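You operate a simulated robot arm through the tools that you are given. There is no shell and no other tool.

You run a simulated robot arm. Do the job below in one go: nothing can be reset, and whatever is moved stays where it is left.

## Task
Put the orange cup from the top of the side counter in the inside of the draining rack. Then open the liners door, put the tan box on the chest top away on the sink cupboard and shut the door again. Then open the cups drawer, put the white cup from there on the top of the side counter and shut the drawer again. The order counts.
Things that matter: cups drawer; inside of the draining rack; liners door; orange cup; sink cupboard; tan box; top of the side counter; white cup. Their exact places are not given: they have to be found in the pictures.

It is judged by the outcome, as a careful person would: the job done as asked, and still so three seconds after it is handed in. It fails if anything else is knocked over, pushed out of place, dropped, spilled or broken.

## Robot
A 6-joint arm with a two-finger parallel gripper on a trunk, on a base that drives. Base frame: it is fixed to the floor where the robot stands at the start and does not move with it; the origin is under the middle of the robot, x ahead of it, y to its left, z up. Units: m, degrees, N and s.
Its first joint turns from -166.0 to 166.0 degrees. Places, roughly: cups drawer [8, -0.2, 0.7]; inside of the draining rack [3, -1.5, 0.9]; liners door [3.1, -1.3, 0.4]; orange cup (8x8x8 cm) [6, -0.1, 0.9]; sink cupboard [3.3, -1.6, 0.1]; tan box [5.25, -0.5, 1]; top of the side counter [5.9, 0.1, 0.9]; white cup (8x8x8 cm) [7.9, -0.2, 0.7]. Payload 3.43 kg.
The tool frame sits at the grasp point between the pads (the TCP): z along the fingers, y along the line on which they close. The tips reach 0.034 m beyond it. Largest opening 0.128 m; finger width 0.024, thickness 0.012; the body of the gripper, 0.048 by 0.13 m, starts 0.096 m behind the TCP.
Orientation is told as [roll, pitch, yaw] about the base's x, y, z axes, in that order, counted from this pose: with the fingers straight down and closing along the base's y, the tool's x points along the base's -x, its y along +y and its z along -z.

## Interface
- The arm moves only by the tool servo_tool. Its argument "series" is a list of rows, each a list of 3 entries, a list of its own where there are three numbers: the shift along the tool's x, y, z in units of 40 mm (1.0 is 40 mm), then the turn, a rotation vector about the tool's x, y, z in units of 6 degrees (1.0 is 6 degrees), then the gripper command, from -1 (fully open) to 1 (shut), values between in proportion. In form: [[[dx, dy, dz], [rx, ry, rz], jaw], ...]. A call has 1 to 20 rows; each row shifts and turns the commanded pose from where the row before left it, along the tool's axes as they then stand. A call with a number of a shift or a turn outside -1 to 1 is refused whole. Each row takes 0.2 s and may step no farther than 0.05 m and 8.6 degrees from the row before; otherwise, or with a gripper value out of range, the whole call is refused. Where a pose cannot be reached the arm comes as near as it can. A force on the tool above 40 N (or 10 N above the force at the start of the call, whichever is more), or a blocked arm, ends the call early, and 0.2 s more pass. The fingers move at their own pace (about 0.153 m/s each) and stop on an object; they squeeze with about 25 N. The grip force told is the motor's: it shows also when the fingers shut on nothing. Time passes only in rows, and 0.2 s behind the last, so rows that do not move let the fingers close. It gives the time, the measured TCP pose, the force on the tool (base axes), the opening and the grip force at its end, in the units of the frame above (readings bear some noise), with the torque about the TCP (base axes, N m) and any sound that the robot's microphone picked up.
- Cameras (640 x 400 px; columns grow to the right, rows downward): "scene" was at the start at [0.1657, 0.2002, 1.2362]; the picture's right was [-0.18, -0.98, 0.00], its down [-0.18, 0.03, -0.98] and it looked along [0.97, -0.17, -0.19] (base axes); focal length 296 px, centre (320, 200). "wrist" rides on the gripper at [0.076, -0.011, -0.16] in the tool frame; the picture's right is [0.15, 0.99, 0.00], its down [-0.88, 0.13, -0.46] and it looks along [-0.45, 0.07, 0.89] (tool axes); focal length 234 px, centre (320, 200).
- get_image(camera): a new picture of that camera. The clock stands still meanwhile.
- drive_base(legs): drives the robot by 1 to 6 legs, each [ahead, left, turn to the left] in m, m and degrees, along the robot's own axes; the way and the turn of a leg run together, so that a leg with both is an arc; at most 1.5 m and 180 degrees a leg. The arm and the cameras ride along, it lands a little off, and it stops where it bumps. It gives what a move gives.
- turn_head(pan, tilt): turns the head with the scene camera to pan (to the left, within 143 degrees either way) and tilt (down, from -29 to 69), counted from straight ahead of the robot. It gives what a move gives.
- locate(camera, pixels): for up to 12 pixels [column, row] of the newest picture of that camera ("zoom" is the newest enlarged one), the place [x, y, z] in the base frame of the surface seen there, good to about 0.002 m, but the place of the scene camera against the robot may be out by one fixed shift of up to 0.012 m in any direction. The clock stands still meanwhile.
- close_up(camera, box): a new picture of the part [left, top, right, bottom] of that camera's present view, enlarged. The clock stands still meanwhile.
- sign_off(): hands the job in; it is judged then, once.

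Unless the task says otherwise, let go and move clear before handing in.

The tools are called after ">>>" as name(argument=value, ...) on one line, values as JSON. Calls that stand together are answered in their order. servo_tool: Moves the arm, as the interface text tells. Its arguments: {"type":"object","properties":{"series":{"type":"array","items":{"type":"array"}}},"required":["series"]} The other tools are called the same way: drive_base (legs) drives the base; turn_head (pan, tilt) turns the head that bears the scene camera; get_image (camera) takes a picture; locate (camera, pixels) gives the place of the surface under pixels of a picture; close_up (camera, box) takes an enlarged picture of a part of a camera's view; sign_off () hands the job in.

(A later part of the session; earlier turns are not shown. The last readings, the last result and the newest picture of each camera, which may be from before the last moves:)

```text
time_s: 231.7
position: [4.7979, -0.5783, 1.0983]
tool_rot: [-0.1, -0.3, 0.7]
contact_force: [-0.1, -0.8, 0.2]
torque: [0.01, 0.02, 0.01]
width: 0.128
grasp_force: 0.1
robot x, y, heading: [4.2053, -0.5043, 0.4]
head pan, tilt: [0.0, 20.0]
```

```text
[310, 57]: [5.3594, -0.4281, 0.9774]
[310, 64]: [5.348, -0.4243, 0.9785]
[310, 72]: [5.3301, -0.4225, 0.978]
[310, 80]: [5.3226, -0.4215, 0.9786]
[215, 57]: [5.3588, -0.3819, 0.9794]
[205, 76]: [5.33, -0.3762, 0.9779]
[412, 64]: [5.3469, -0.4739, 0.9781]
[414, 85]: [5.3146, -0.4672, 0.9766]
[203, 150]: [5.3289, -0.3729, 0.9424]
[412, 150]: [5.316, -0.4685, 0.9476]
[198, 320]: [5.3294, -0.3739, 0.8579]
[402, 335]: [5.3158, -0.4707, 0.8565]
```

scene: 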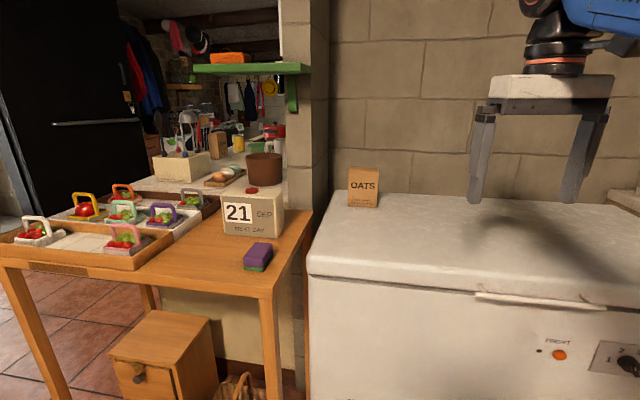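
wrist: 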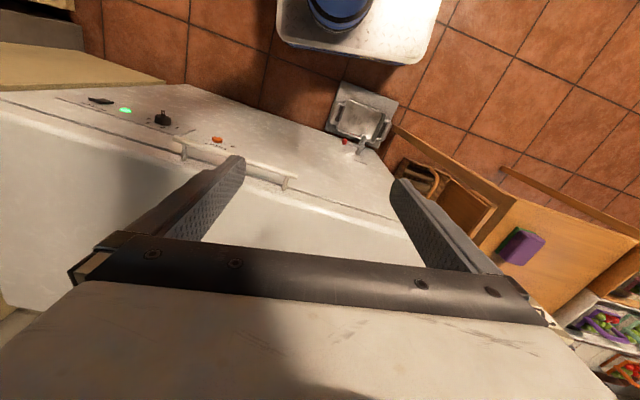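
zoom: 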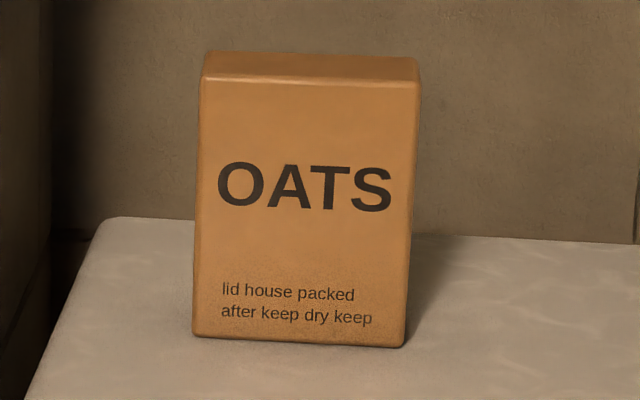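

Box centre ≈(5.345,-0.42), 9.6 cm wide, ~4.5 cm deep, turned -7.75°. I'll yaw and tilt the open gripper 45°, then move to a pre-grasp point 12 cm short and look with the wrist camera.

>>> servo_tool(series=[[[0, 0, 0], [0, 0, 0.7], -1], [[0, 0, 0], [0, 0, 0.7], -1], [[0, 0, 0], [0, -1, 0], -1], [[0, 0, 0], [0, -1, 0], -1], [[0, 0, 0], [0, -1, 0], -1], [[0, 0, 0], [0, -1, 0], -1], [[0, 0, 0], [0, -1, 0], -1], [[0, 0, 0], [0, -1, 0], -1], [[0, 0, 0], [0, -1, 0], -1], [[0, 0, 0], [0, -0.5, 0], -1], [[0, 0, 0], [0, 0, 0], -1]])

>>> servo_tool(series=[[[-0.52, 0.479, 0.661], [0, 0, 0], -1], [[-0.52, 0.479, 0.661], [0, 0, 0], -1], [[-0.52, 0.479, 0.661], [0, 0, 0], -1], [[-0.52, 0.479, 0.661], [0, 0, 0], -1], [[-0.52, 0.479, 0.661], [0, 0, 0], -1], [[-0.52, 0.479, 0.661], [0, 0, 0], -1], [[-0.52, 0.479, 0.661], [0, 0, 0], -1], [[-0.52, 0.479, 0.661], [0, 0, 0], -1], [[-0.52, 0.479, 0.661], [0, 0, 0], -1], [[-0.52, 0.479, 0.661], [0, 0, 0], -1], [[-0.52, 0.479, 0.661], [0, 0, 0], -1], [[-0.52, 0.479, 0.661], [0, 0, 0], -1], [[0, 0, 0], [0, 0, 0], -1]])

>>> get_image(camera="wrist")

>>> get_image(camera="scene")

```text
time_s: 234.1
position: [4.7965, -0.58, 1.0994]
tool_rot: [-0.1, -45.4, -7.6]
contact_force: [0.4, 0.4, -0.4]
torque: [0.0, 0.01, 0.02]
width: 0.128
grasp_force: 0.1
robot x, y, heading: [4.2085, -0.5054, 0.4]
head pan, tilt: [0.0, 20.0]
```

```text
time_s: 236.9
position: [5.2246, -0.4053, 1.0533]
tool_rot: [-0.1, -45.3, -7.5]
contact_force: [-0.3, 0.7, 0.3]
torque: [0.0, 0.02, 0.04]
width: 0.1282
grasp_force: 0.0
robot x, y, heading: [4.2075, -0.5034, 0.4]
head pan, tilt: [0.0, 20.0]
```

```text
taken
```

wrist: 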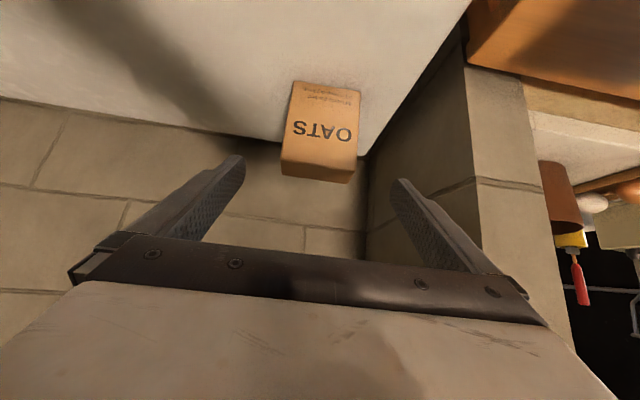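

```text
taken
```

scene: 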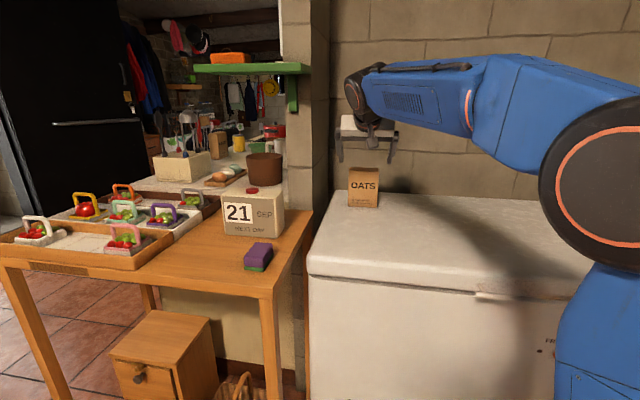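

The wrist sees the OATS box at (320,130) ahead. I'll locate its corners with the wrist camera.

>>> locate(camera="wrist", pixels=[[285, 158], [354, 168], [295, 86], [357, 96], [320, 140], [283, 172], [345, 180], [320, 168], [315, 176], [240, 100], [430, 60]])

>>> close_up(camera="wrist", box=[240, 60, 400, 200])

```text
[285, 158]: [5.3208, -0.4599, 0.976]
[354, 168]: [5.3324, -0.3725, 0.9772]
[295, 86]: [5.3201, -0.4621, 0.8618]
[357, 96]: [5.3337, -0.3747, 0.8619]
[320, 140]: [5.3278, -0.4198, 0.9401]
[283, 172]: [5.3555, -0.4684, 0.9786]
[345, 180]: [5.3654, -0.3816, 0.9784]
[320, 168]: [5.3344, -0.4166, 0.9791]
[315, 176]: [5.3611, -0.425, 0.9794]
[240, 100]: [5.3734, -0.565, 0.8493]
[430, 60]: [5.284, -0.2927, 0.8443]
```

```text
2.86 times, centred on (320, 130) of wrist
```

zoom: 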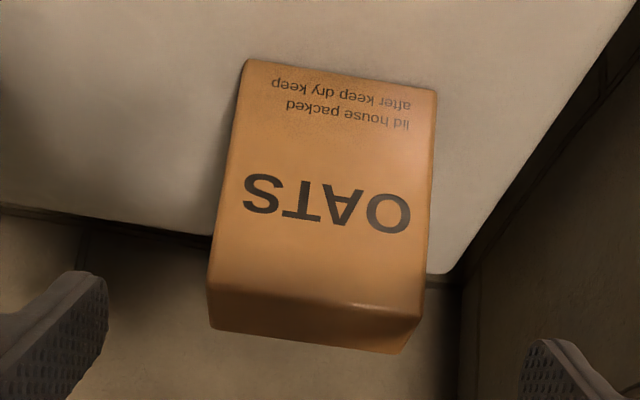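

Wrist gives the box centre (5.348,-0.42) and yaw -7.6°, matching my heading. I'll slide the open fingers diagonally over its sides.

>>> servo_tool(series=[[[-0.05, 0.01, 0.9], [0, 0, 0], -1], [[-0.05, 0.01, 0.9], [0, 0, 0], -1], [[-0.05, 0.01, 0.9], [0, 0, 0], -1], [[-0.05, 0.01, 0.8], [0, 0, 0], -1], [[0, 0, 0.6], [0, 0, 0], -1], [[0, 0, 0], [0, 0, 0], -1]])

>>> get_image(camera="wrist")

>>> close_up(camera="scene", box=[320, 90, 440, 230])

```text
time_s: 238.3
position: [5.3462, -0.4174, 0.9447]
tool_rot: [-0.1, -45.5, -7.7]
contact_force: [0.3, -0.2, -0.5]
torque: [-0.01, 0.0, -0.01]
width: 0.1282
grasp_force: 0.1
robot x, y, heading: [4.2068, -0.5025, 0.6]
head pan, tilt: [0.0, 20.0]
```

```text
taken
```

wrist: 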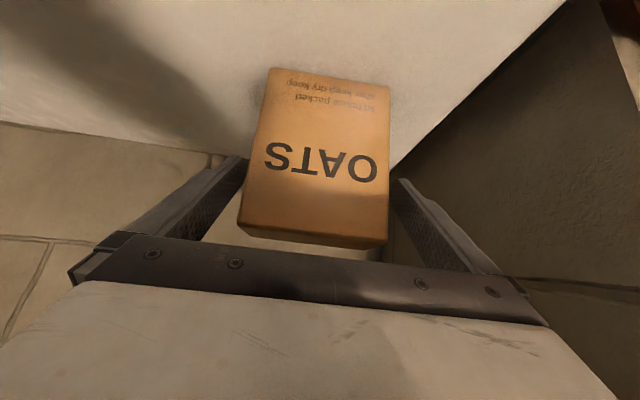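

```text
2.86 times, centred on (380, 160) of scene
```

zoom: 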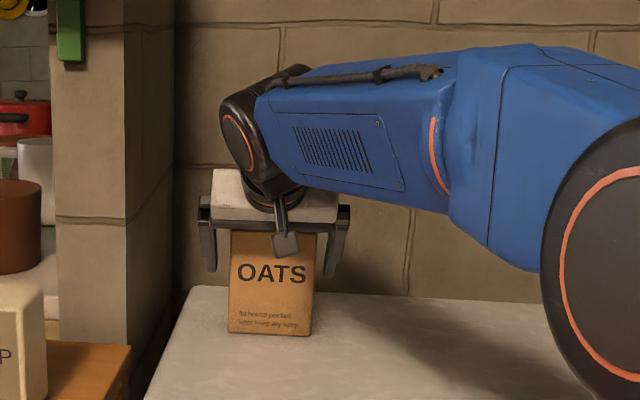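

The fingers straddle the box evenly. I'll close.

>>> servo_tool(series=[[[0, 0, 0], [0, 0, 0], -0.6], [[0, 0, 0], [0, 0, 0], 0], [[0, 0, 0], [0, 0, 0], 1], [[0, 0, 0], [0, 0, 0], 1]])

>>> servo_tool(series=[[[-0.35, 0, -0.35], [0, 0, 0], 1], [[-0.6, 0, -0.6], [0, 0, 0], 1], [[-0.6, 0, -0.6], [0, 0, 0], 1], [[0, 0, 0], [0, 0, 0], 1]])

>>> get_image(camera="wrist")

>>> close_up(camera="scene", box=[320, 90, 440, 230])

```text
time_s: 239.3
position: [5.3478, -0.4173, 0.9451]
tool_rot: [-0.1, -45.3, -7.5]
contact_force: [0.0, -1.1, 0.6]
torque: [0.03, 0.02, -0.01]
width: 0.099
grasp_force: 24.7
robot x, y, heading: [4.2059, -0.5061, 0.3]
head pan, tilt: [0.0, 20.0]
```

```text
time_s: 240.3
position: [5.3484, -0.4183, 1.0325]
tool_rot: [-0.2, -45.3, -7.7]
contact_force: [0.4, 0.8, -0.1]
torque: [0.01, 0.0, 0.0]
width: 0.0992
grasp_force: 25.0
robot x, y, heading: [4.2079, -0.5055, 0.5]
head pan, tilt: [0.0, 20.0]
```

```text
taken
```

wrist: 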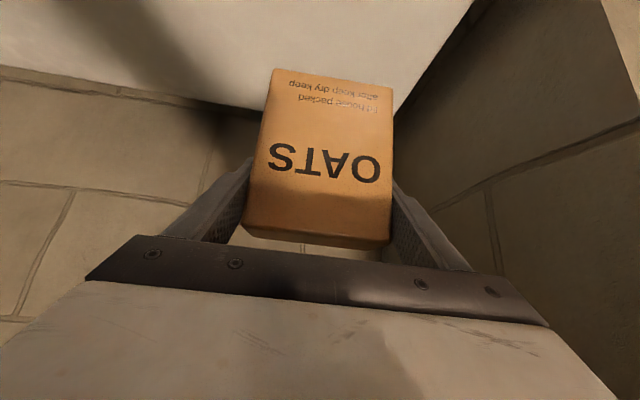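

```text
2.86 times, centred on (380, 160) of scene
```

zoom: 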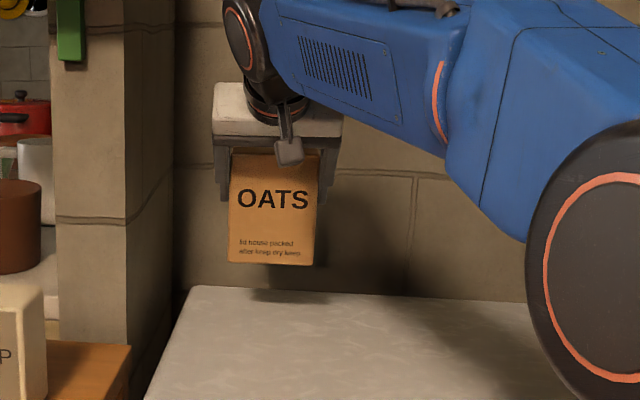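

The box is lifted cleanly (opening 0.099). I'll retract it to in front of the robot at z≈1.1.

>>> servo_tool(series=[[[0.57, -0.418, -0.746], [0, 0, 0], 1], [[0.57, -0.418, -0.746], [0, 0, 0], 1], [[0.57, -0.418, -0.746], [0, 0, 0], 1], [[0.57, -0.418, -0.746], [0, 0, 0], 1], [[0.57, -0.418, -0.746], [0, 0, 0], 1], [[0.57, -0.418, -0.746], [0, 0, 0], 1], [[0.57, -0.418, -0.746], [0, 0, 0], 1], [[0.57, -0.418, -0.746], [0, 0, 0], 1], [[0.57, -0.418, -0.746], [0, 0, 0], 1], [[0.57, -0.418, -0.746], [0, 0, 0], 1], [[0.57, -0.418, -0.746], [0, 0, 0], 1], [[0.57, -0.418, -0.746], [0, 0, 0], 1], [[0.57, -0.418, -0.746], [0, 0, 0], 1], [[0.57, -0.418, -0.746], [0, 0, 0], 1], [[0, 0, 0], [0, 0, 0], 1]])

>>> turn_head(pan=-130, tilt=30)

>>> get_image(camera="scene")

```text
time_s: 243.5
position: [4.7986, -0.5811, 1.0954]
tool_rot: [-0.2, -45.2, -7.5]
contact_force: [0.6, 0.7, -0.8]
torque: [0.02, 0.01, -0.02]
width: 0.0993
grasp_force: 25.0
robot x, y, heading: [4.2082, -0.5001, 0.6]
head pan, tilt: [0.0, 20.0]
```

```text
time_s: 245.7
position: [4.7992, -0.5806, 1.0956]
tool_rot: [-0.1, -45.2, -7.6]
contact_force: [-1.4, 0.3, -1.2]
torque: [0.04, 0.01, -0.03]
width: 0.099
grasp_force: 24.8
robot x, y, heading: [4.2077, -0.5019, 0.5]
head pan, tilt: [-130.0, 30.0]
```

```text
taken
```

scene: 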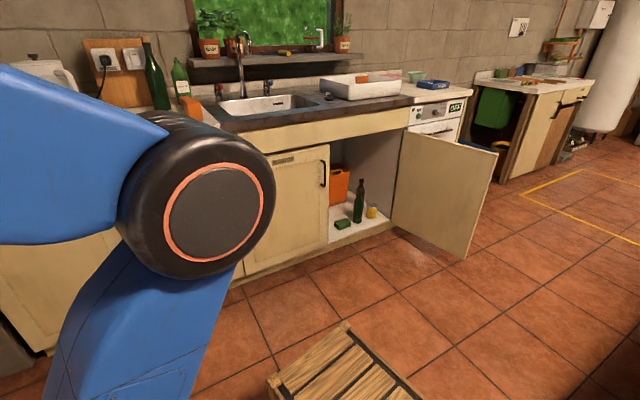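

The door is still open. I'll check the door tip before backing past it.

>>> locate(camera="scene", pixels=[[463, 255], [495, 155], [490, 200], [480, 210], [400, 140], [340, 225]])

```text
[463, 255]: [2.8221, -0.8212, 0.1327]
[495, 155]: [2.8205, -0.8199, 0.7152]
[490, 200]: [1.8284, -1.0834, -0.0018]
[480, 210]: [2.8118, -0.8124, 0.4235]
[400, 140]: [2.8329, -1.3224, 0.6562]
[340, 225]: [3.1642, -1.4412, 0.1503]
```

The door tip is at (2.82,-0.82), so about 10 cm clear of my side on the old track. I'll back up to about (2.93,-0.5) with heading -8°.

>>> drive_base(legs=[[-0.78, 0, 0], [-0.5, -0.02, -8.5]])

>>> turn_head(pan=-70, tilt=30)

>>> get_image(camera="scene")

```text
time_s: 252.6
position: [3.4615, -0.6604, 1.0965]
tool_rot: [-0.1, -45.3, -16.9]
contact_force: [-0.3, -0.8, 0.3]
torque: [-0.01, 0.0, 0.02]
width: 0.0991
grasp_force: 24.9
robot x, y, heading: [2.8932, -0.4882, -8.9]
head pan, tilt: [-130.0, 30.0]
```

```text
time_s: 253.9
position: [3.462, -0.6597, 1.097]
tool_rot: [-0.1, -45.2, -17.0]
contact_force: [-0.5, -0.5, -0.1]
torque: [-0.01, 0.02, 0.01]
width: 0.0994
grasp_force: 25.1
robot x, y, heading: [2.8893, -0.4922, -8.7]
head pan, tilt: [-70.0, 30.0]
```

```text
taken
```

scene: 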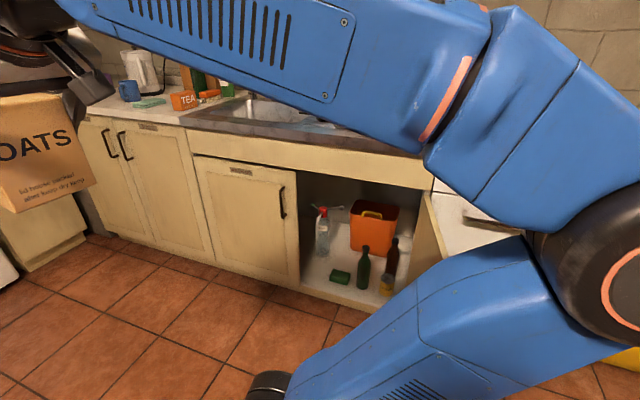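

Box and arm ride well; the opening shows at (350,245). I'll swing the box round to the right over the aisle, yawing to -87° while keeping the 45° tilt.

>>> servo_tool(series=[[[0.173, -0.907, -0.047], [0.589, 0, 0.589], 1], [[0.117, -0.917, 0.009], [0.589, 0, 0.589], 1], [[0.06, -0.92, 0.066], [0.589, 0, 0.589], 1], [[0.004, -0.916, 0.123], [0.589, 0, 0.589], 1], [[-0.053, -0.905, 0.179], [0.589, 0, 0.589], 1], [[-0.108, -0.888, 0.234], [0.589, 0, 0.589], 1], [[-0.162, -0.863, 0.288], [0.589, 0, 0.589], 1], [[-0.214, -0.832, 0.341], [0.589, 0, 0.589], 1], [[-0.265, -0.795, 0.391], [0.589, 0, 0.589], 1], [[-0.312, -0.752, 0.438], [0.589, 0, 0.589], 1], [[-0.357, -0.702, 0.484], [0.589, 0, 0.589], 1], [[-0.399, -0.648, 0.525], [0.589, 0, 0.589], 1], [[-0.437, -0.589, 0.563], [0.589, 0, 0.589], 1], [[-0.471, -0.525, 0.598], [0.589, 0, 0.589], 1], [[0, 0, 0], [0, 0, 0], 1]])

>>> get_image(camera="scene")

>>> get_image(camera="wrist")

```text
time_s: 255.7
position: [3.3791, -0.8687, 1.0796]
tool_rot: [0.0, -47.0, -45.4]
contact_force: [1.3, 0.5, 0.1]
torque: [0.03, 0.0, 0.02]
width: 0.0991
grasp_force: 24.7
robot x, y, heading: [2.887, -0.4894, -9.0]
head pan, tilt: [-70.0, 30.0]
stopped in row 9: the arm was blocked; the commanded pose is now the measured one
```

```text
taken
```

scene: 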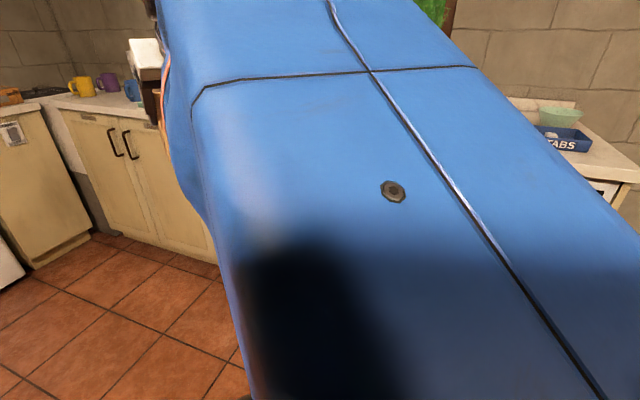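

```text
taken
```

wrist: 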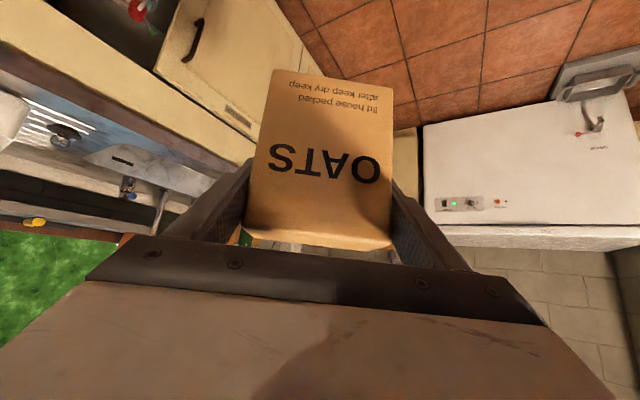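

The arm stopped: too folded, its elbow came against the head mast. I'll extend the tool outward along its own heading first, then swing at a larger radius.

>>> servo_tool(series=[[[-0.71, 0, 0.76], [0, 0, 0], 1], [[-0.71, 0, 0.76], [0, 0, 0], 1], [[-0.71, 0, 0.76], [0, 0, 0], 1], [[-0.71, 0, 0.76], [0, 0, 0], 1], [[-0.71, 0, 0.76], [0, 0, 0], 1], [[-0.71, 0, 0.76], [0, 0, 0], 1], [[0, 0, 0], [0, 0, 0], 1]])

>>> get_image(camera="scene")

```text
time_s: 257.3
position: [3.5518, -1.0475, 1.0815]
tool_rot: [0.0, -47.0, -45.5]
contact_force: [0.1, 0.2, -0.4]
torque: [-0.04, -0.01, -0.02]
width: 0.0993
grasp_force: 25.5
robot x, y, heading: [2.8918, -0.4879, -8.7]
head pan, tilt: [-70.0, 30.0]
```

```text
taken
```

scene: 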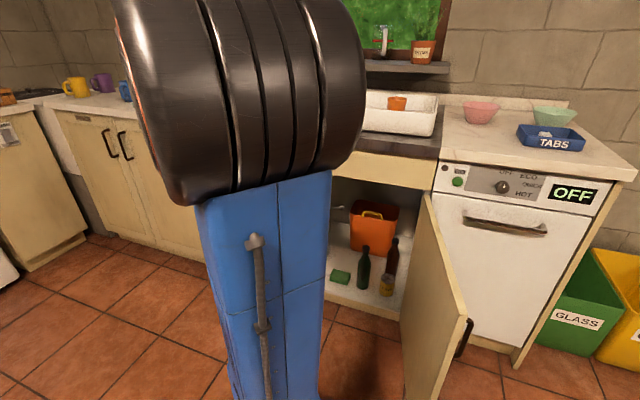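

Clear now. I'll swing at this radius to about (3.21,-1.24), yawing to -87°.

>>> servo_tool(series=[[[0.229, -0.947, -0.136], [0.506, 0, 0.472], 1], [[0.182, -0.963, -0.085], [0.506, 0, 0.472], 1], [[0.134, -0.974, -0.034], [0.506, 0, 0.472], 1], [[0.086, -0.98, 0.018], [0.506, 0, 0.472], 1], [[0.038, -0.981, 0.07], [0.506, 0, 0.472], 1], [[-0.011, -0.976, 0.122], [0.506, 0, 0.472], 1], [[-0.059, -0.967, 0.173], [0.506, 0, 0.472], 1], [[-0.106, -0.952, 0.224], [0.506, 0, 0.472], 1], [[-0.153, -0.933, 0.274], [0.506, 0, 0.472], 1], [[-0.198, -0.908, 0.322], [0.506, 0, 0.472], 1], [[0, 0, 0], [0, 0, 0], 1]])

>>> get_image(camera="scene")

>>> get_image(camera="wrist")

```text
time_s: 259.7
position: [3.2129, -1.2395, 1.0526]
tool_rot: [0.0, -47.0, -87.0]
contact_force: [0.1, 0.2, 0.1]
torque: [0.01, -0.02, 0.0]
width: 0.0989
grasp_force: 25.3
robot x, y, heading: [2.8929, -0.4882, -8.8]
head pan, tilt: [-70.0, 30.0]
```

```text
taken
```

scene: 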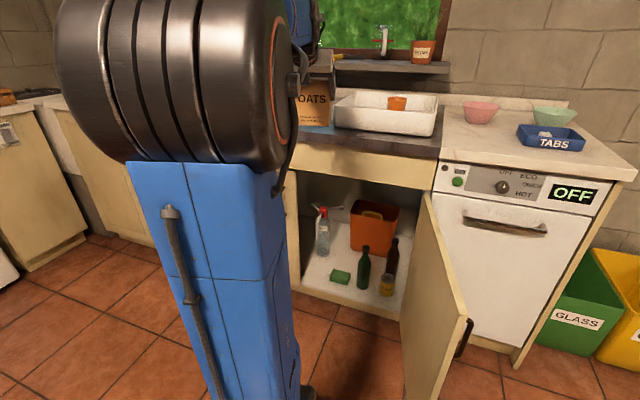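

```text
taken
```

wrist: 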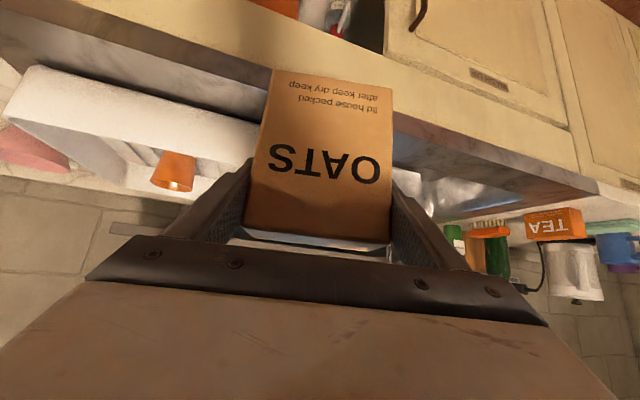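

The box is just in front of the worktop at z≈1.05. I'll check the worktop edge position before descending in front of it.

>>> locate(camera="wrist", pixels=[[250, 85], [245, 100], [410, 125], [420, 105], [200, 60], [240, 120], [450, 75]])

```text
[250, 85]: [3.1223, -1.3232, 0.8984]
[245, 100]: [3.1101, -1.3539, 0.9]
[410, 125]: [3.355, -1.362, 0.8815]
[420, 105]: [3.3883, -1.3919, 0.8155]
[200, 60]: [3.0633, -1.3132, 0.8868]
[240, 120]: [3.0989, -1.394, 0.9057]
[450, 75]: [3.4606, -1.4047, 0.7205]
```

Worktop edge is at y≈-1.335, about 7 cm beyond the box. I'll ease back 2 cm and descend straight to z≈0.45.

>>> servo_tool(series=[[[0.9, 0, 0.3], [0, 0, 0], 1], [[0.731, 0, 0.682], [0, 0, 0], 1], [[0.731, 0, 0.682], [0, 0, 0], 1], [[0.731, 0, 0.682], [0, 0, 0], 1], [[0.731, 0, 0.682], [0, 0, 0], 1], [[0.731, 0, 0.682], [0, 0, 0], 1], [[0.731, 0, 0.682], [0, 0, 0], 1], [[0.731, 0, 0.682], [0, 0, 0], 1], [[0.731, 0, 0.682], [0, 0, 0], 1], [[0.731, 0, 0.682], [0, 0, 0], 1], [[0.731, 0, 0.682], [0, 0, 0], 1], [[0.731, 0, 0.682], [0, 0, 0], 1], [[0.731, 0, 0.682], [0, 0, 0], 1], [[0.731, 0, 0.682], [0, 0, 0], 1], [[0.731, 0, 0.682], [0, 0, 0], 1], [[0, 0, 0], [0, 0, 0], 1]])

>>> get_image(camera="scene")

>>> get_image(camera="wrist")

```text
time_s: 263.1
position: [3.2544, -1.2204, 0.4782]
tool_rot: [-1.5, -46.8, -86.1]
contact_force: [0.3, -0.9, 0.1]
torque: [-0.02, -0.05, 0.03]
width: 0.0993
grasp_force: 24.8
out of reach, approached as far as the arm can: row 9, 10, 12, 13, 14, 15
robot x, y, heading: [2.89, -0.4869, -8.9]
head pan, tilt: [-70.0, 30.0]
```

```text
taken
```

scene: 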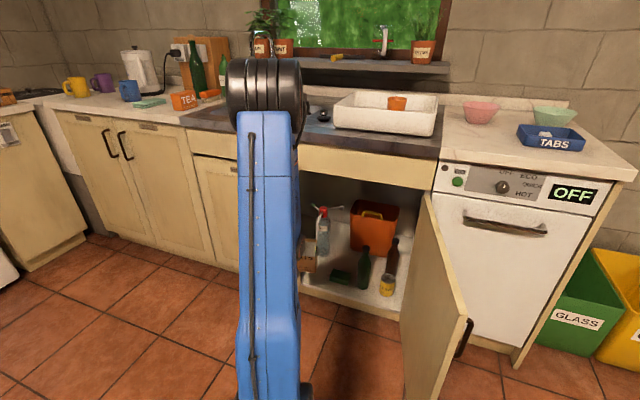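

```text
taken
```

wrist: 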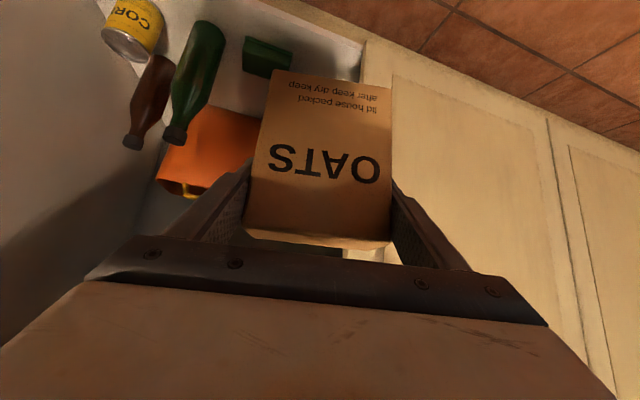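

The near limit nudged the tool to x=3.254; the box must shift left to clear the other door's edge (x=3.318). I'll shift 5 cm toward the hinge side and go forward and down into the opening.

>>> servo_tool(series=[[[0, -0.7, 0], [0, 0, 0], 1], [[0, -0.6, 0], [0, 0, 0], 1], [[-0.152, 0, 0.884], [0, 0, 0], 1], [[-0.152, 0, 0.884], [0, 0, 0], 1], [[-0.152, 0, 0.884], [0, 0, 0], 1], [[0, 0, 0], [0, 0, 0], 1]])

>>> get_image(camera="wrist")

>>> get_image(camera="scene")

```text
time_s: 264.5
position: [3.2725, -1.309, 0.4373]
tool_rot: [-0.7, -46.9, -86.9]
contact_force: [-0.5, 0.5, -0.6]
torque: [0.01, 0.01, 0.02]
width: 0.0994
grasp_force: 24.8
out of reach, approached as far as the arm can: row 1, 2, 3, 4, 5
robot x, y, heading: [2.89, -0.487, -9.0]
head pan, tilt: [-70.0, 30.0]
```

```text
taken
```

wrist: 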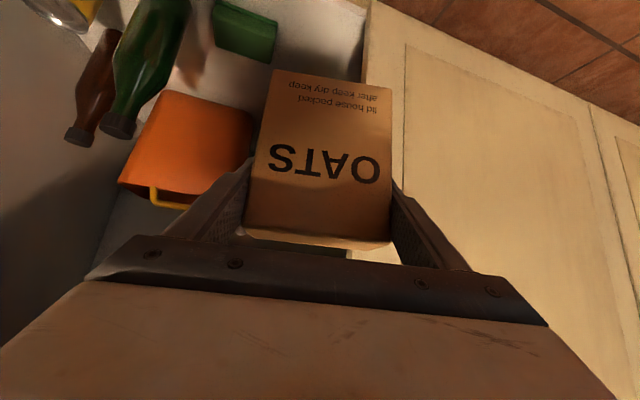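

```text
taken
```

scene: 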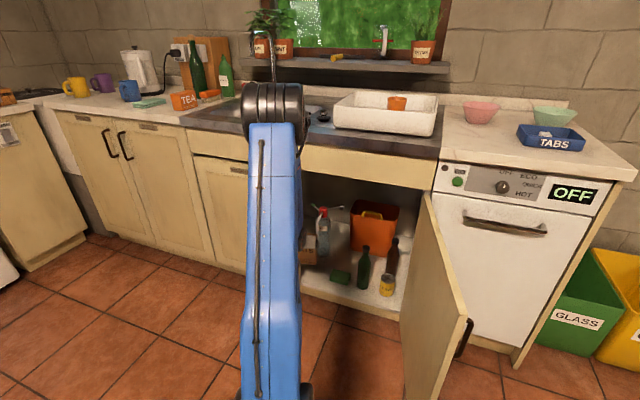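

The shift was refused: the tool is nearly in line with the forearm (a wrist singularity). A yaw nearer -103° stays clear of it, as in my test run, so I'll rotate there in place first.

>>> servo_tool(series=[[[0.2, 0, -0.2], [0.487, 0, 0.455], 1], [[0.2, 0, -0.2], [0.487, 0, 0.455], 1], [[0, 0, 0], [0.487, 0, 0.455], 1], [[0, 0, 0], [0.487, 0, 0.455], 1], [[0, 0, 0], [0, 0, 0], 1]])

>>> get_image(camera="wrist")

```text
time_s: 265.7
position: [3.275, -1.2844, 0.4354]
tool_rot: [0.0, -47.0, -103.1]
contact_force: [0.6, 0.4, 0.5]
torque: [-0.02, 0.02, 0.0]
width: 0.0991
grasp_force: 25.4
robot x, y, heading: [2.8921, -0.4881, -8.8]
head pan, tilt: [-70.0, 30.0]
```

```text
taken
```

wrist: 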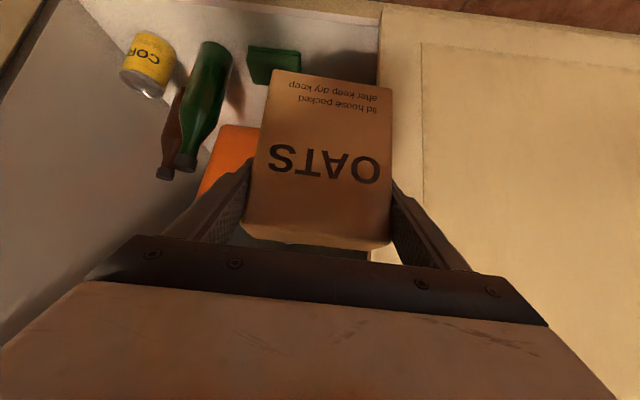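

At yaw -103° it is within reach again. I'll shift the box left to x≈3.205 in front of the opening.

>>> servo_tool(series=[[[-0.088, -0.538, 0.277], [0, 0, 0], 1], [[-0.088, -0.538, 0.277], [0, 0, 0], 1], [[-0.088, -0.538, 0.277], [0, 0, 0], 1], [[0, 0, 0], [0, 0, 0], 1]])

>>> get_image(camera="wrist")

>>> get_image(camera="scene")

```text
time_s: 266.7
position: [3.2042, -1.3028, 0.4221]
tool_rot: [0.0, -47.0, -103.0]
contact_force: [0.2, 0.3, -0.9]
torque: [0.03, 0.02, -0.01]
width: 0.0994
grasp_force: 24.8
robot x, y, heading: [2.8883, -0.4892, -8.4]
head pan, tilt: [-70.0, 30.0]
```

```text
taken
```

wrist: 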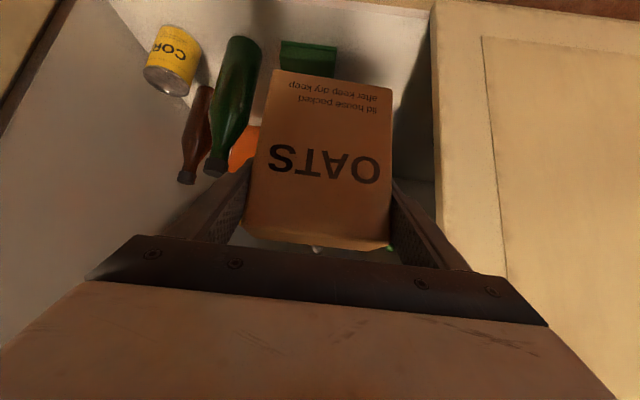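

```text
taken
```

scene: 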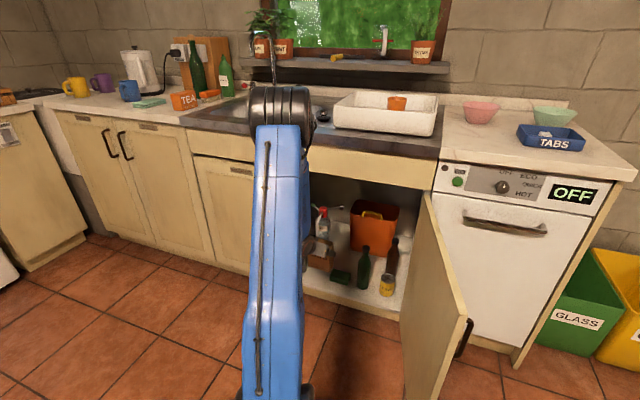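

Lined up. I'll carry the box in to about (3.205,-1.53,0.32), above the sponge height.

>>> servo_tool(series=[[[-0.324, 0.2145, 0.958], [0, 0, 0], 1], [[-0.324, 0.2145, 0.958], [0, 0, 0], 1], [[-0.324, 0.2145, 0.958], [0, 0, 0], 1], [[-0.324, 0.2145, 0.958], [0, 0, 0], 1], [[-0.324, 0.2145, 0.958], [0, 0, 0], 1], [[-0.324, 0.2145, 0.958], [0, 0, 0], 1], [[0, 0, 0], [0, 0, 0], 1]])

>>> get_image(camera="wrist")

>>> get_image(camera="scene")

```text
time_s: 268.3
position: [3.202, -1.5289, 0.3199]
tool_rot: [0.0, -47.0, -103.0]
contact_force: [1.0, 2.1, 1.2]
torque: [-0.04, -0.06, 0.19]
width: 0.0995
grasp_force: 25.1
robot x, y, heading: [2.8897, -0.4905, -8.9]
head pan, tilt: [-70.0, 30.0]
```

```text
taken
```

wrist: 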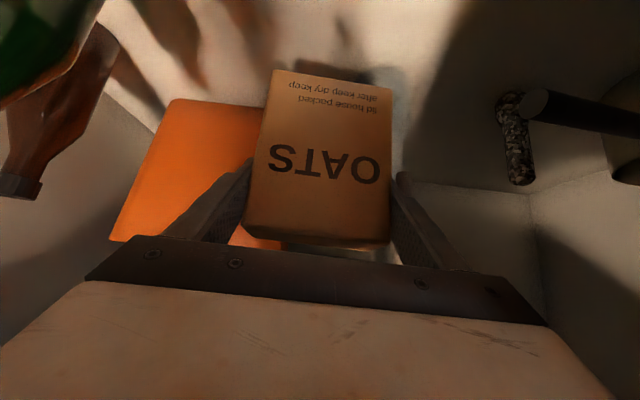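

```text
taken
```

scene: 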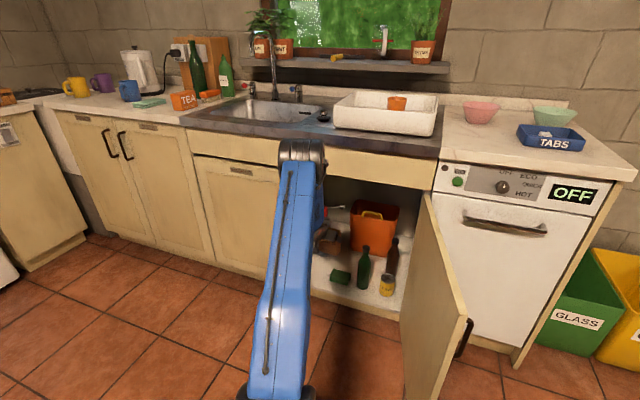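

A small 2 N reading hints at light contact, perhaps with the spray bottle behind. I'll zoom in on the box and spray bottle.

>>> close_up(camera="scene", box=[280, 180, 440, 310])

>>> close_up(camera="wrist", box=[220, 40, 460, 260])

>>> servo_tool(series=[[[0, 0, 0], [0, 0, 0], 1], [[0, 0, 0], [0, 0, 0], 1]])

```text
3.08 times, centred on (360, 245) of scene
```

zoom: 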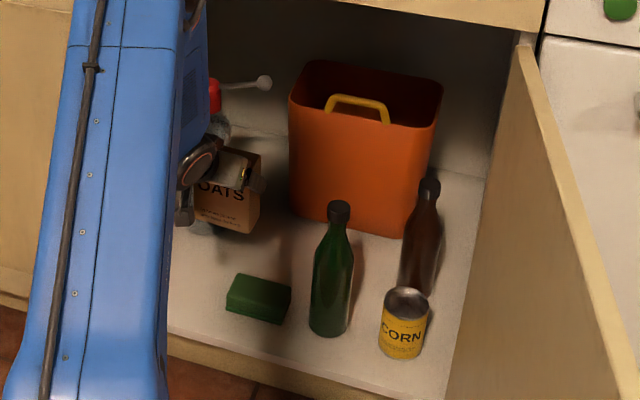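

```text
1.82 times, centred on (340, 150) of wrist
```

zoom: 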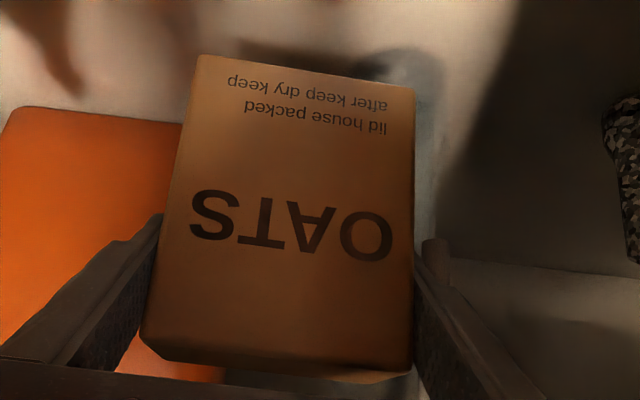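

```text
time_s: 268.9
position: [3.2036, -1.5298, 0.3204]
tool_rot: [0.0, -47.0, -103.0]
contact_force: [0.1, 1.5, -0.9]
torque: [-0.04, 0.04, 0.06]
width: 0.0992
grasp_force: 25.0
robot x, y, heading: [2.8907, -0.4854, -8.9]
head pan, tilt: [-70.0, 30.0]
```

>>> locate(camera="wrist", pixels=[[385, 72], [397, 85], [375, 68], [398, 110], [420, 130], [280, 80], [380, 92]])

>>> locate(camera="scene", pixels=[[333, 211], [345, 207], [335, 225], [345, 245], [335, 245], [332, 253], [343, 250]])

```text
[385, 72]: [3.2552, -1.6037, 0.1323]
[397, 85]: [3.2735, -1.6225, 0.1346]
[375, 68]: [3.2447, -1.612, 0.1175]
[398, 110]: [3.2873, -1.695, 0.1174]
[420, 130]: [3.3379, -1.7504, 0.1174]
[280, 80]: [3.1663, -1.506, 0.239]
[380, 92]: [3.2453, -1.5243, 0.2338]
```

```text
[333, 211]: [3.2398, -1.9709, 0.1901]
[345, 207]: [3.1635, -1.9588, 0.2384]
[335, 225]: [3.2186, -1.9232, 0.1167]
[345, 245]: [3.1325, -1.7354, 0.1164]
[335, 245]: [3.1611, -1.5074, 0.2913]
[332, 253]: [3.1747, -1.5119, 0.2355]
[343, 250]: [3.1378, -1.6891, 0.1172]
```

The spray bottle's base front is at about (3.25,-1.60), so my right fingertip is very close to it. I'll back off 2 cm and reduce the yaw to about -95°, which clears both bottle and sponge.

>>> servo_tool(series=[[[0.34, 0, -0.37], [0, 0, 0], 1], [[0, 0, 0], [-0.487, 0, -0.455], 1], [[0, 0, 0], [-0.487, 0, -0.455], 1], [[0, 0, 0], [0, 0, 0], 1]])

>>> get_image(camera="wrist")

```text
time_s: 269.9
position: [3.2097, -1.5087, 0.3212]
tool_rot: [0.0, -47.0, -95.0]
contact_force: [0.0, -0.6, -0.2]
torque: [0.02, -0.01, 0.02]
width: 0.0992
grasp_force: 25.0
robot x, y, heading: [2.8957, -0.4877, -8.6]
head pan, tilt: [-70.0, 30.0]
```

```text
taken
```

wrist: 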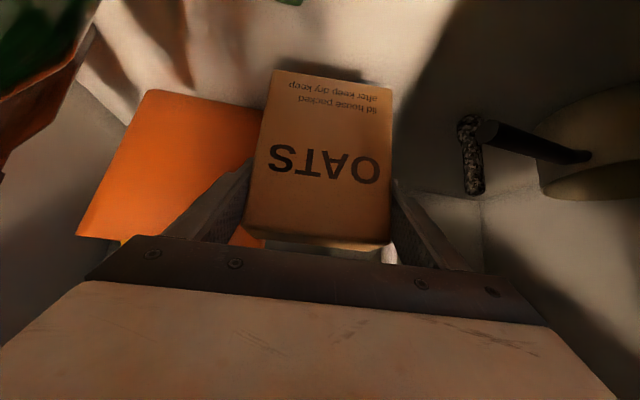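

No contact now at yaw -95°. I'll advance 1.6 cm to (3.212,-1.525) and lower to just above the cupboard floor.

>>> servo_tool(series=[[[-0.273, 0.09, 0.292], [0, 0, 0], 1], [[0.603, 0, 0.563], [0, 0, 0], 1], [[0.603, 0, 0.563], [0, 0, 0], 1], [[0.49, 0, 0.457], [0, 0, 0], 1], [[0, 0, 0], [0, 0, 0], 1]])

>>> get_image(camera="wrist")

>>> get_image(camera="scene")

```text
time_s: 271.1
position: [3.2121, -1.5227, 0.2301]
tool_rot: [0.0, -47.0, -95.0]
contact_force: [0.4, -0.1, -1.3]
torque: [0.03, -0.03, -0.05]
width: 0.0991
grasp_force: 24.8
robot x, y, heading: [2.8873, -0.4894, -8.6]
head pan, tilt: [-70.0, 30.0]
```

```text
taken
```

wrist: 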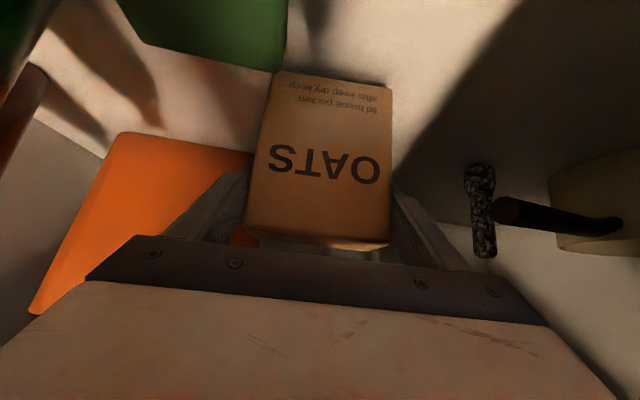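

```text
taken
```

scene: 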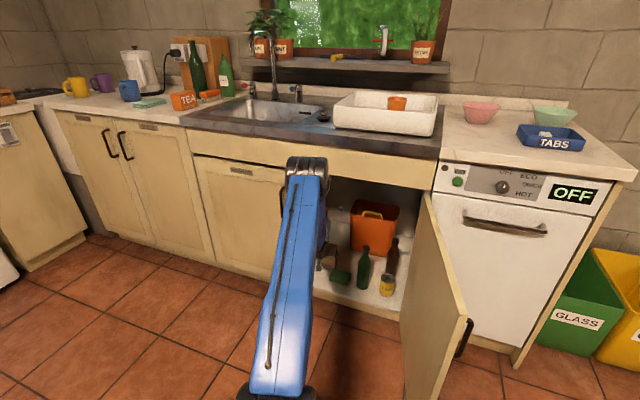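

The sponge's corner looks near the box's lower-left edge at (280,70). I'll measure the gap.

>>> locate(camera="wrist", pixels=[[272, 64], [283, 60], [285, 30], [280, 82], [275, 90], [300, 60], [384, 96], [250, 68]])

>>> close_up(camera="scene", box=[290, 200, 420, 310])

```text
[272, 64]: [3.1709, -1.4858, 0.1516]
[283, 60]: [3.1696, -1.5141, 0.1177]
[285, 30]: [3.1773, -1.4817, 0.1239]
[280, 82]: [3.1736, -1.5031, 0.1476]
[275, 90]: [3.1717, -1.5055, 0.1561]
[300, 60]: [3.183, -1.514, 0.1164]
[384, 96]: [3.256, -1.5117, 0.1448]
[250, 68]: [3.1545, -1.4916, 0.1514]
```

```text
3.64 times, centred on (355, 255) of scene
```

zoom: 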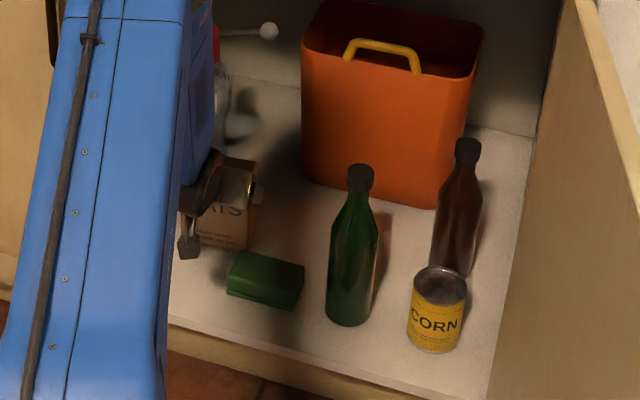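

Gap to the sponge is about 1.2 cm; fine. I'll lower the last bit in small steps until contact.

>>> servo_tool(series=[[[0.18, 0, 0.17], [0, 0, 0], 1], [[0, 0, 0], [0, 0, 0], 1]])

>>> servo_tool(series=[[[0.07, 0, 0.065], [0, 0, 0], 1], [[0, 0, 0], [0, 0, 0], 1]])

```text
time_s: 271.7
position: [3.2127, -1.5229, 0.2195]
tool_rot: [-0.1, -46.9, -95.0]
contact_force: [-0.1, 0.1, -1.3]
torque: [-0.02, -0.02, -0.02]
width: 0.0992
grasp_force: 24.8
robot x, y, heading: [2.8916, -0.4881, -8.8]
head pan, tilt: [-70.0, 30.0]
```

```text
time_s: 272.3
position: [3.2126, -1.5237, 0.2146]
tool_rot: [-0.1, -47.0, -95.0]
contact_force: [-0.4, -0.3, -0.5]
torque: [0.0, 0.02, 0.03]
width: 0.099
grasp_force: 24.9
robot x, y, heading: [2.8941, -0.49, -8.8]
head pan, tilt: [-70.0, 30.0]
```

>>> servo_tool(series=[[[0.05, 0, 0.047], [0, 0, 0], 1], [[0, 0, 0], [0, 0, 0], 1]])

>>> servo_tool(series=[[[0.05, 0, 0.047], [0, 0, 0], 1], [[0, 0, 0], [0, 0, 0], 1]])

```text
time_s: 272.9
position: [3.2127, -1.5241, 0.2124]
tool_rot: [0.0, -47.1, -95.1]
contact_force: [0.8, 0.9, 9.8]
torque: [0.28, -0.14, -0.01]
width: 0.0991
grasp_force: 25.0
robot x, y, heading: [2.8919, -0.4878, -8.8]
head pan, tilt: [-70.0, 30.0]
```

```text
time_s: 273.5
position: [3.2128, -1.5263, 0.2115]
tool_rot: [0.0, -47.1, -94.9]
contact_force: [2.8, -4.7, 22.7]
torque: [-0.1, -0.03, -0.05]
width: 0.0995
grasp_force: 24.9
robot x, y, heading: [2.8867, -0.4876, -9.0]
head pan, tilt: [-70.0, 30.0]
```

Contact at 22 N: the box stands on the floor. I'll ease up 1.5 mm, open fully, and back out along the tool axis.

>>> servo_tool(series=[[[-0.04, 0, -0.037], [0, 0, 0], 1], [[0, 0, 0], [0, 0, 0], -0.7], [[0, 0, 0], [0, 0, 0], -1], [[0, 0, 0], [0, 0, 0], -1]])

>>> get_image(camera="wrist")

```text
time_s: 274.5
position: [3.2119, -1.5238, 0.2121]
tool_rot: [0.0, -47.0, -95.0]
contact_force: [0.3, 0.4, 0.1]
torque: [0.0, 0.04, -0.01]
width: 0.128
grasp_force: 0.1
robot x, y, heading: [2.8908, -0.4895, -9.0]
head pan, tilt: [-70.0, 30.0]
```

```text
taken
```

wrist: 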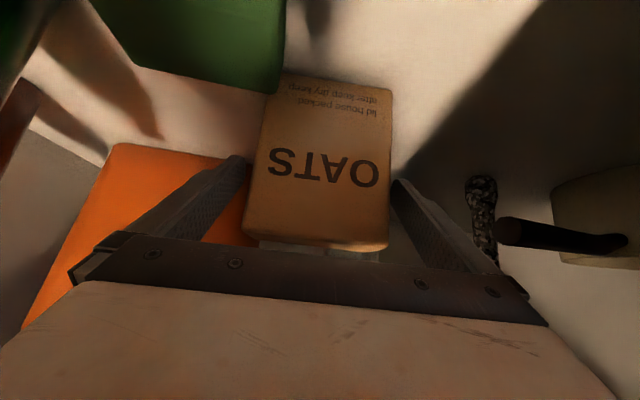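

The box stands free. I'll back out along the tool axis, narrowing the jaws once clear and yawing back toward -103°.

>>> servo_tool(series=[[[0, 0, -0.8], [0, 0, 0], -1], [[0, 0, -0.9], [0, 0, 0], -1], [[0, 0, -0.9], [0, 0, 0], -1], [[0, -0.2, -0.9], [0, 0, 0], -0.3], [[0, -0.2, -0.9], [0.487, 0, 0.455], 0.5], [[0, -0.2, -0.9], [0.487, 0, 0.455], 1], [[0, -0.2, -0.9], [0, 0, 0], 1], [[0, 0, 0], [0, 0, 0], 1]])

>>> get_image(camera="wrist")

>>> get_image(camera="scene")

```text
time_s: 276.3
position: [3.2008, -1.3396, 0.3815]
tool_rot: [0.0, -47.0, -103.1]
contact_force: [-0.2, 0.1, 0.9]
torque: [-0.02, 0.0, 0.0]
width: 0.0002
grasp_force: 25.2
robot x, y, heading: [2.8909, -0.4867, -8.6]
head pan, tilt: [-70.0, 30.0]
```

```text
taken
```

wrist: 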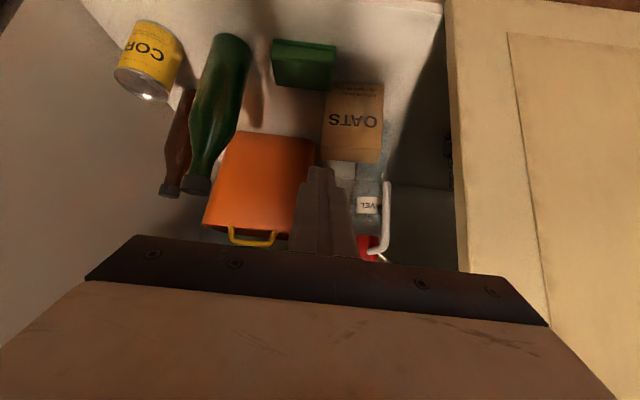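

```text
taken
```

scene: 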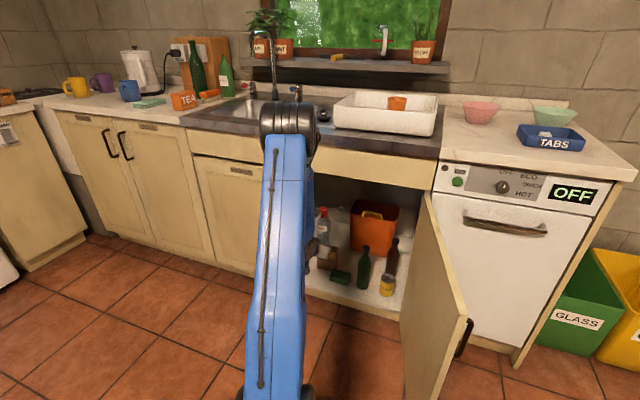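

The box stands between sponge and spray bottle, all items upright. I'll withdraw along the earlier path and bring the tool upright, ready to shut the door.

>>> servo_tool(series=[[[-0.067, -0.062, -0.954], [0, 0, 0], 1], [[-0.067, -0.062, -0.954], [0, 0, 0], 1], [[-0.067, -0.062, -0.954], [0, 0, 0], 1], [[-0.067, -0.062, -0.954], [0, 0, 0], 1], [[-0.067, -0.062, -0.954], [0, 0, 0], 1], [[-0.067, -0.062, -0.954], [0, 0, 0], 1], [[-0.067, -0.062, -0.954], [0, 0, 0], 1], [[-0.067, -0.062, -0.954], [0, 0, 0], 1], [[-0.067, -0.062, -0.954], [0, 0, 0], 1], [[-0.067, -0.062, -0.954], [0, 0, 0], 1]])

>>> servo_tool(series=[[[-0.5, 0, -0.5], [0, 1, 0], 1], [[-0.5, 0, -0.5], [0, 1, 0], 1], [[-0.5, 0, -0.6], [0, 1, 0], 1], [[-0.4, 0, -0.7], [0, 1, 0], 1], [[-0.3, 0, -0.8], [0, 1, 0], 1], [[-0.2, 0, -0.9], [0, 1, 0], 1], [[0, 0, -0.9], [0, 1, 0], 1], [[0, 0, -0.9], [0, 0.2, 0], 1], [[0, 0, -0.5], [0, 0, 0], 1], [[0, 0, 0], [0, 0, 0], 1]])

>>> get_image(camera="scene")

>>> get_image(camera="wrist")

```text
time_s: 278.5
position: [3.232, -1.0801, 0.6612]
tool_rot: [-0.1, -47.0, -102.9]
contact_force: [0.7, -0.3, 0.0]
torque: [-0.02, 0.01, 0.01]
width: 0.0
grasp_force: 24.5
robot x, y, heading: [2.8913, -0.4913, -8.7]
head pan, tilt: [-70.0, 30.0]
```

```text
time_s: 280.7
position: [3.2387, -1.0665, 0.9417]
tool_rot: [0.0, -3.8, -103.0]
contact_force: [-1.6, -0.8, -0.6]
torque: [-0.01, 0.0, 0.02]
width: 0.0003
grasp_force: 25.3
robot x, y, heading: [2.8898, -0.4889, -9.0]
head pan, tilt: [-70.0, 30.0]
```

```text
taken
```

scene: 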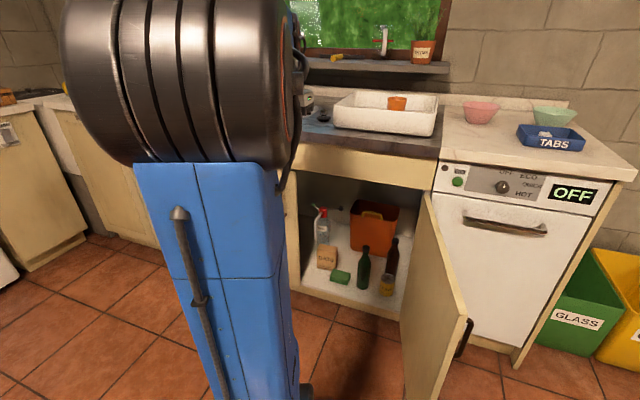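

```text
taken
```

wrist: 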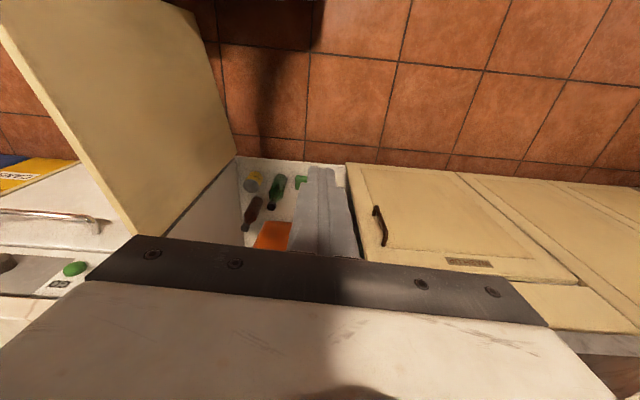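

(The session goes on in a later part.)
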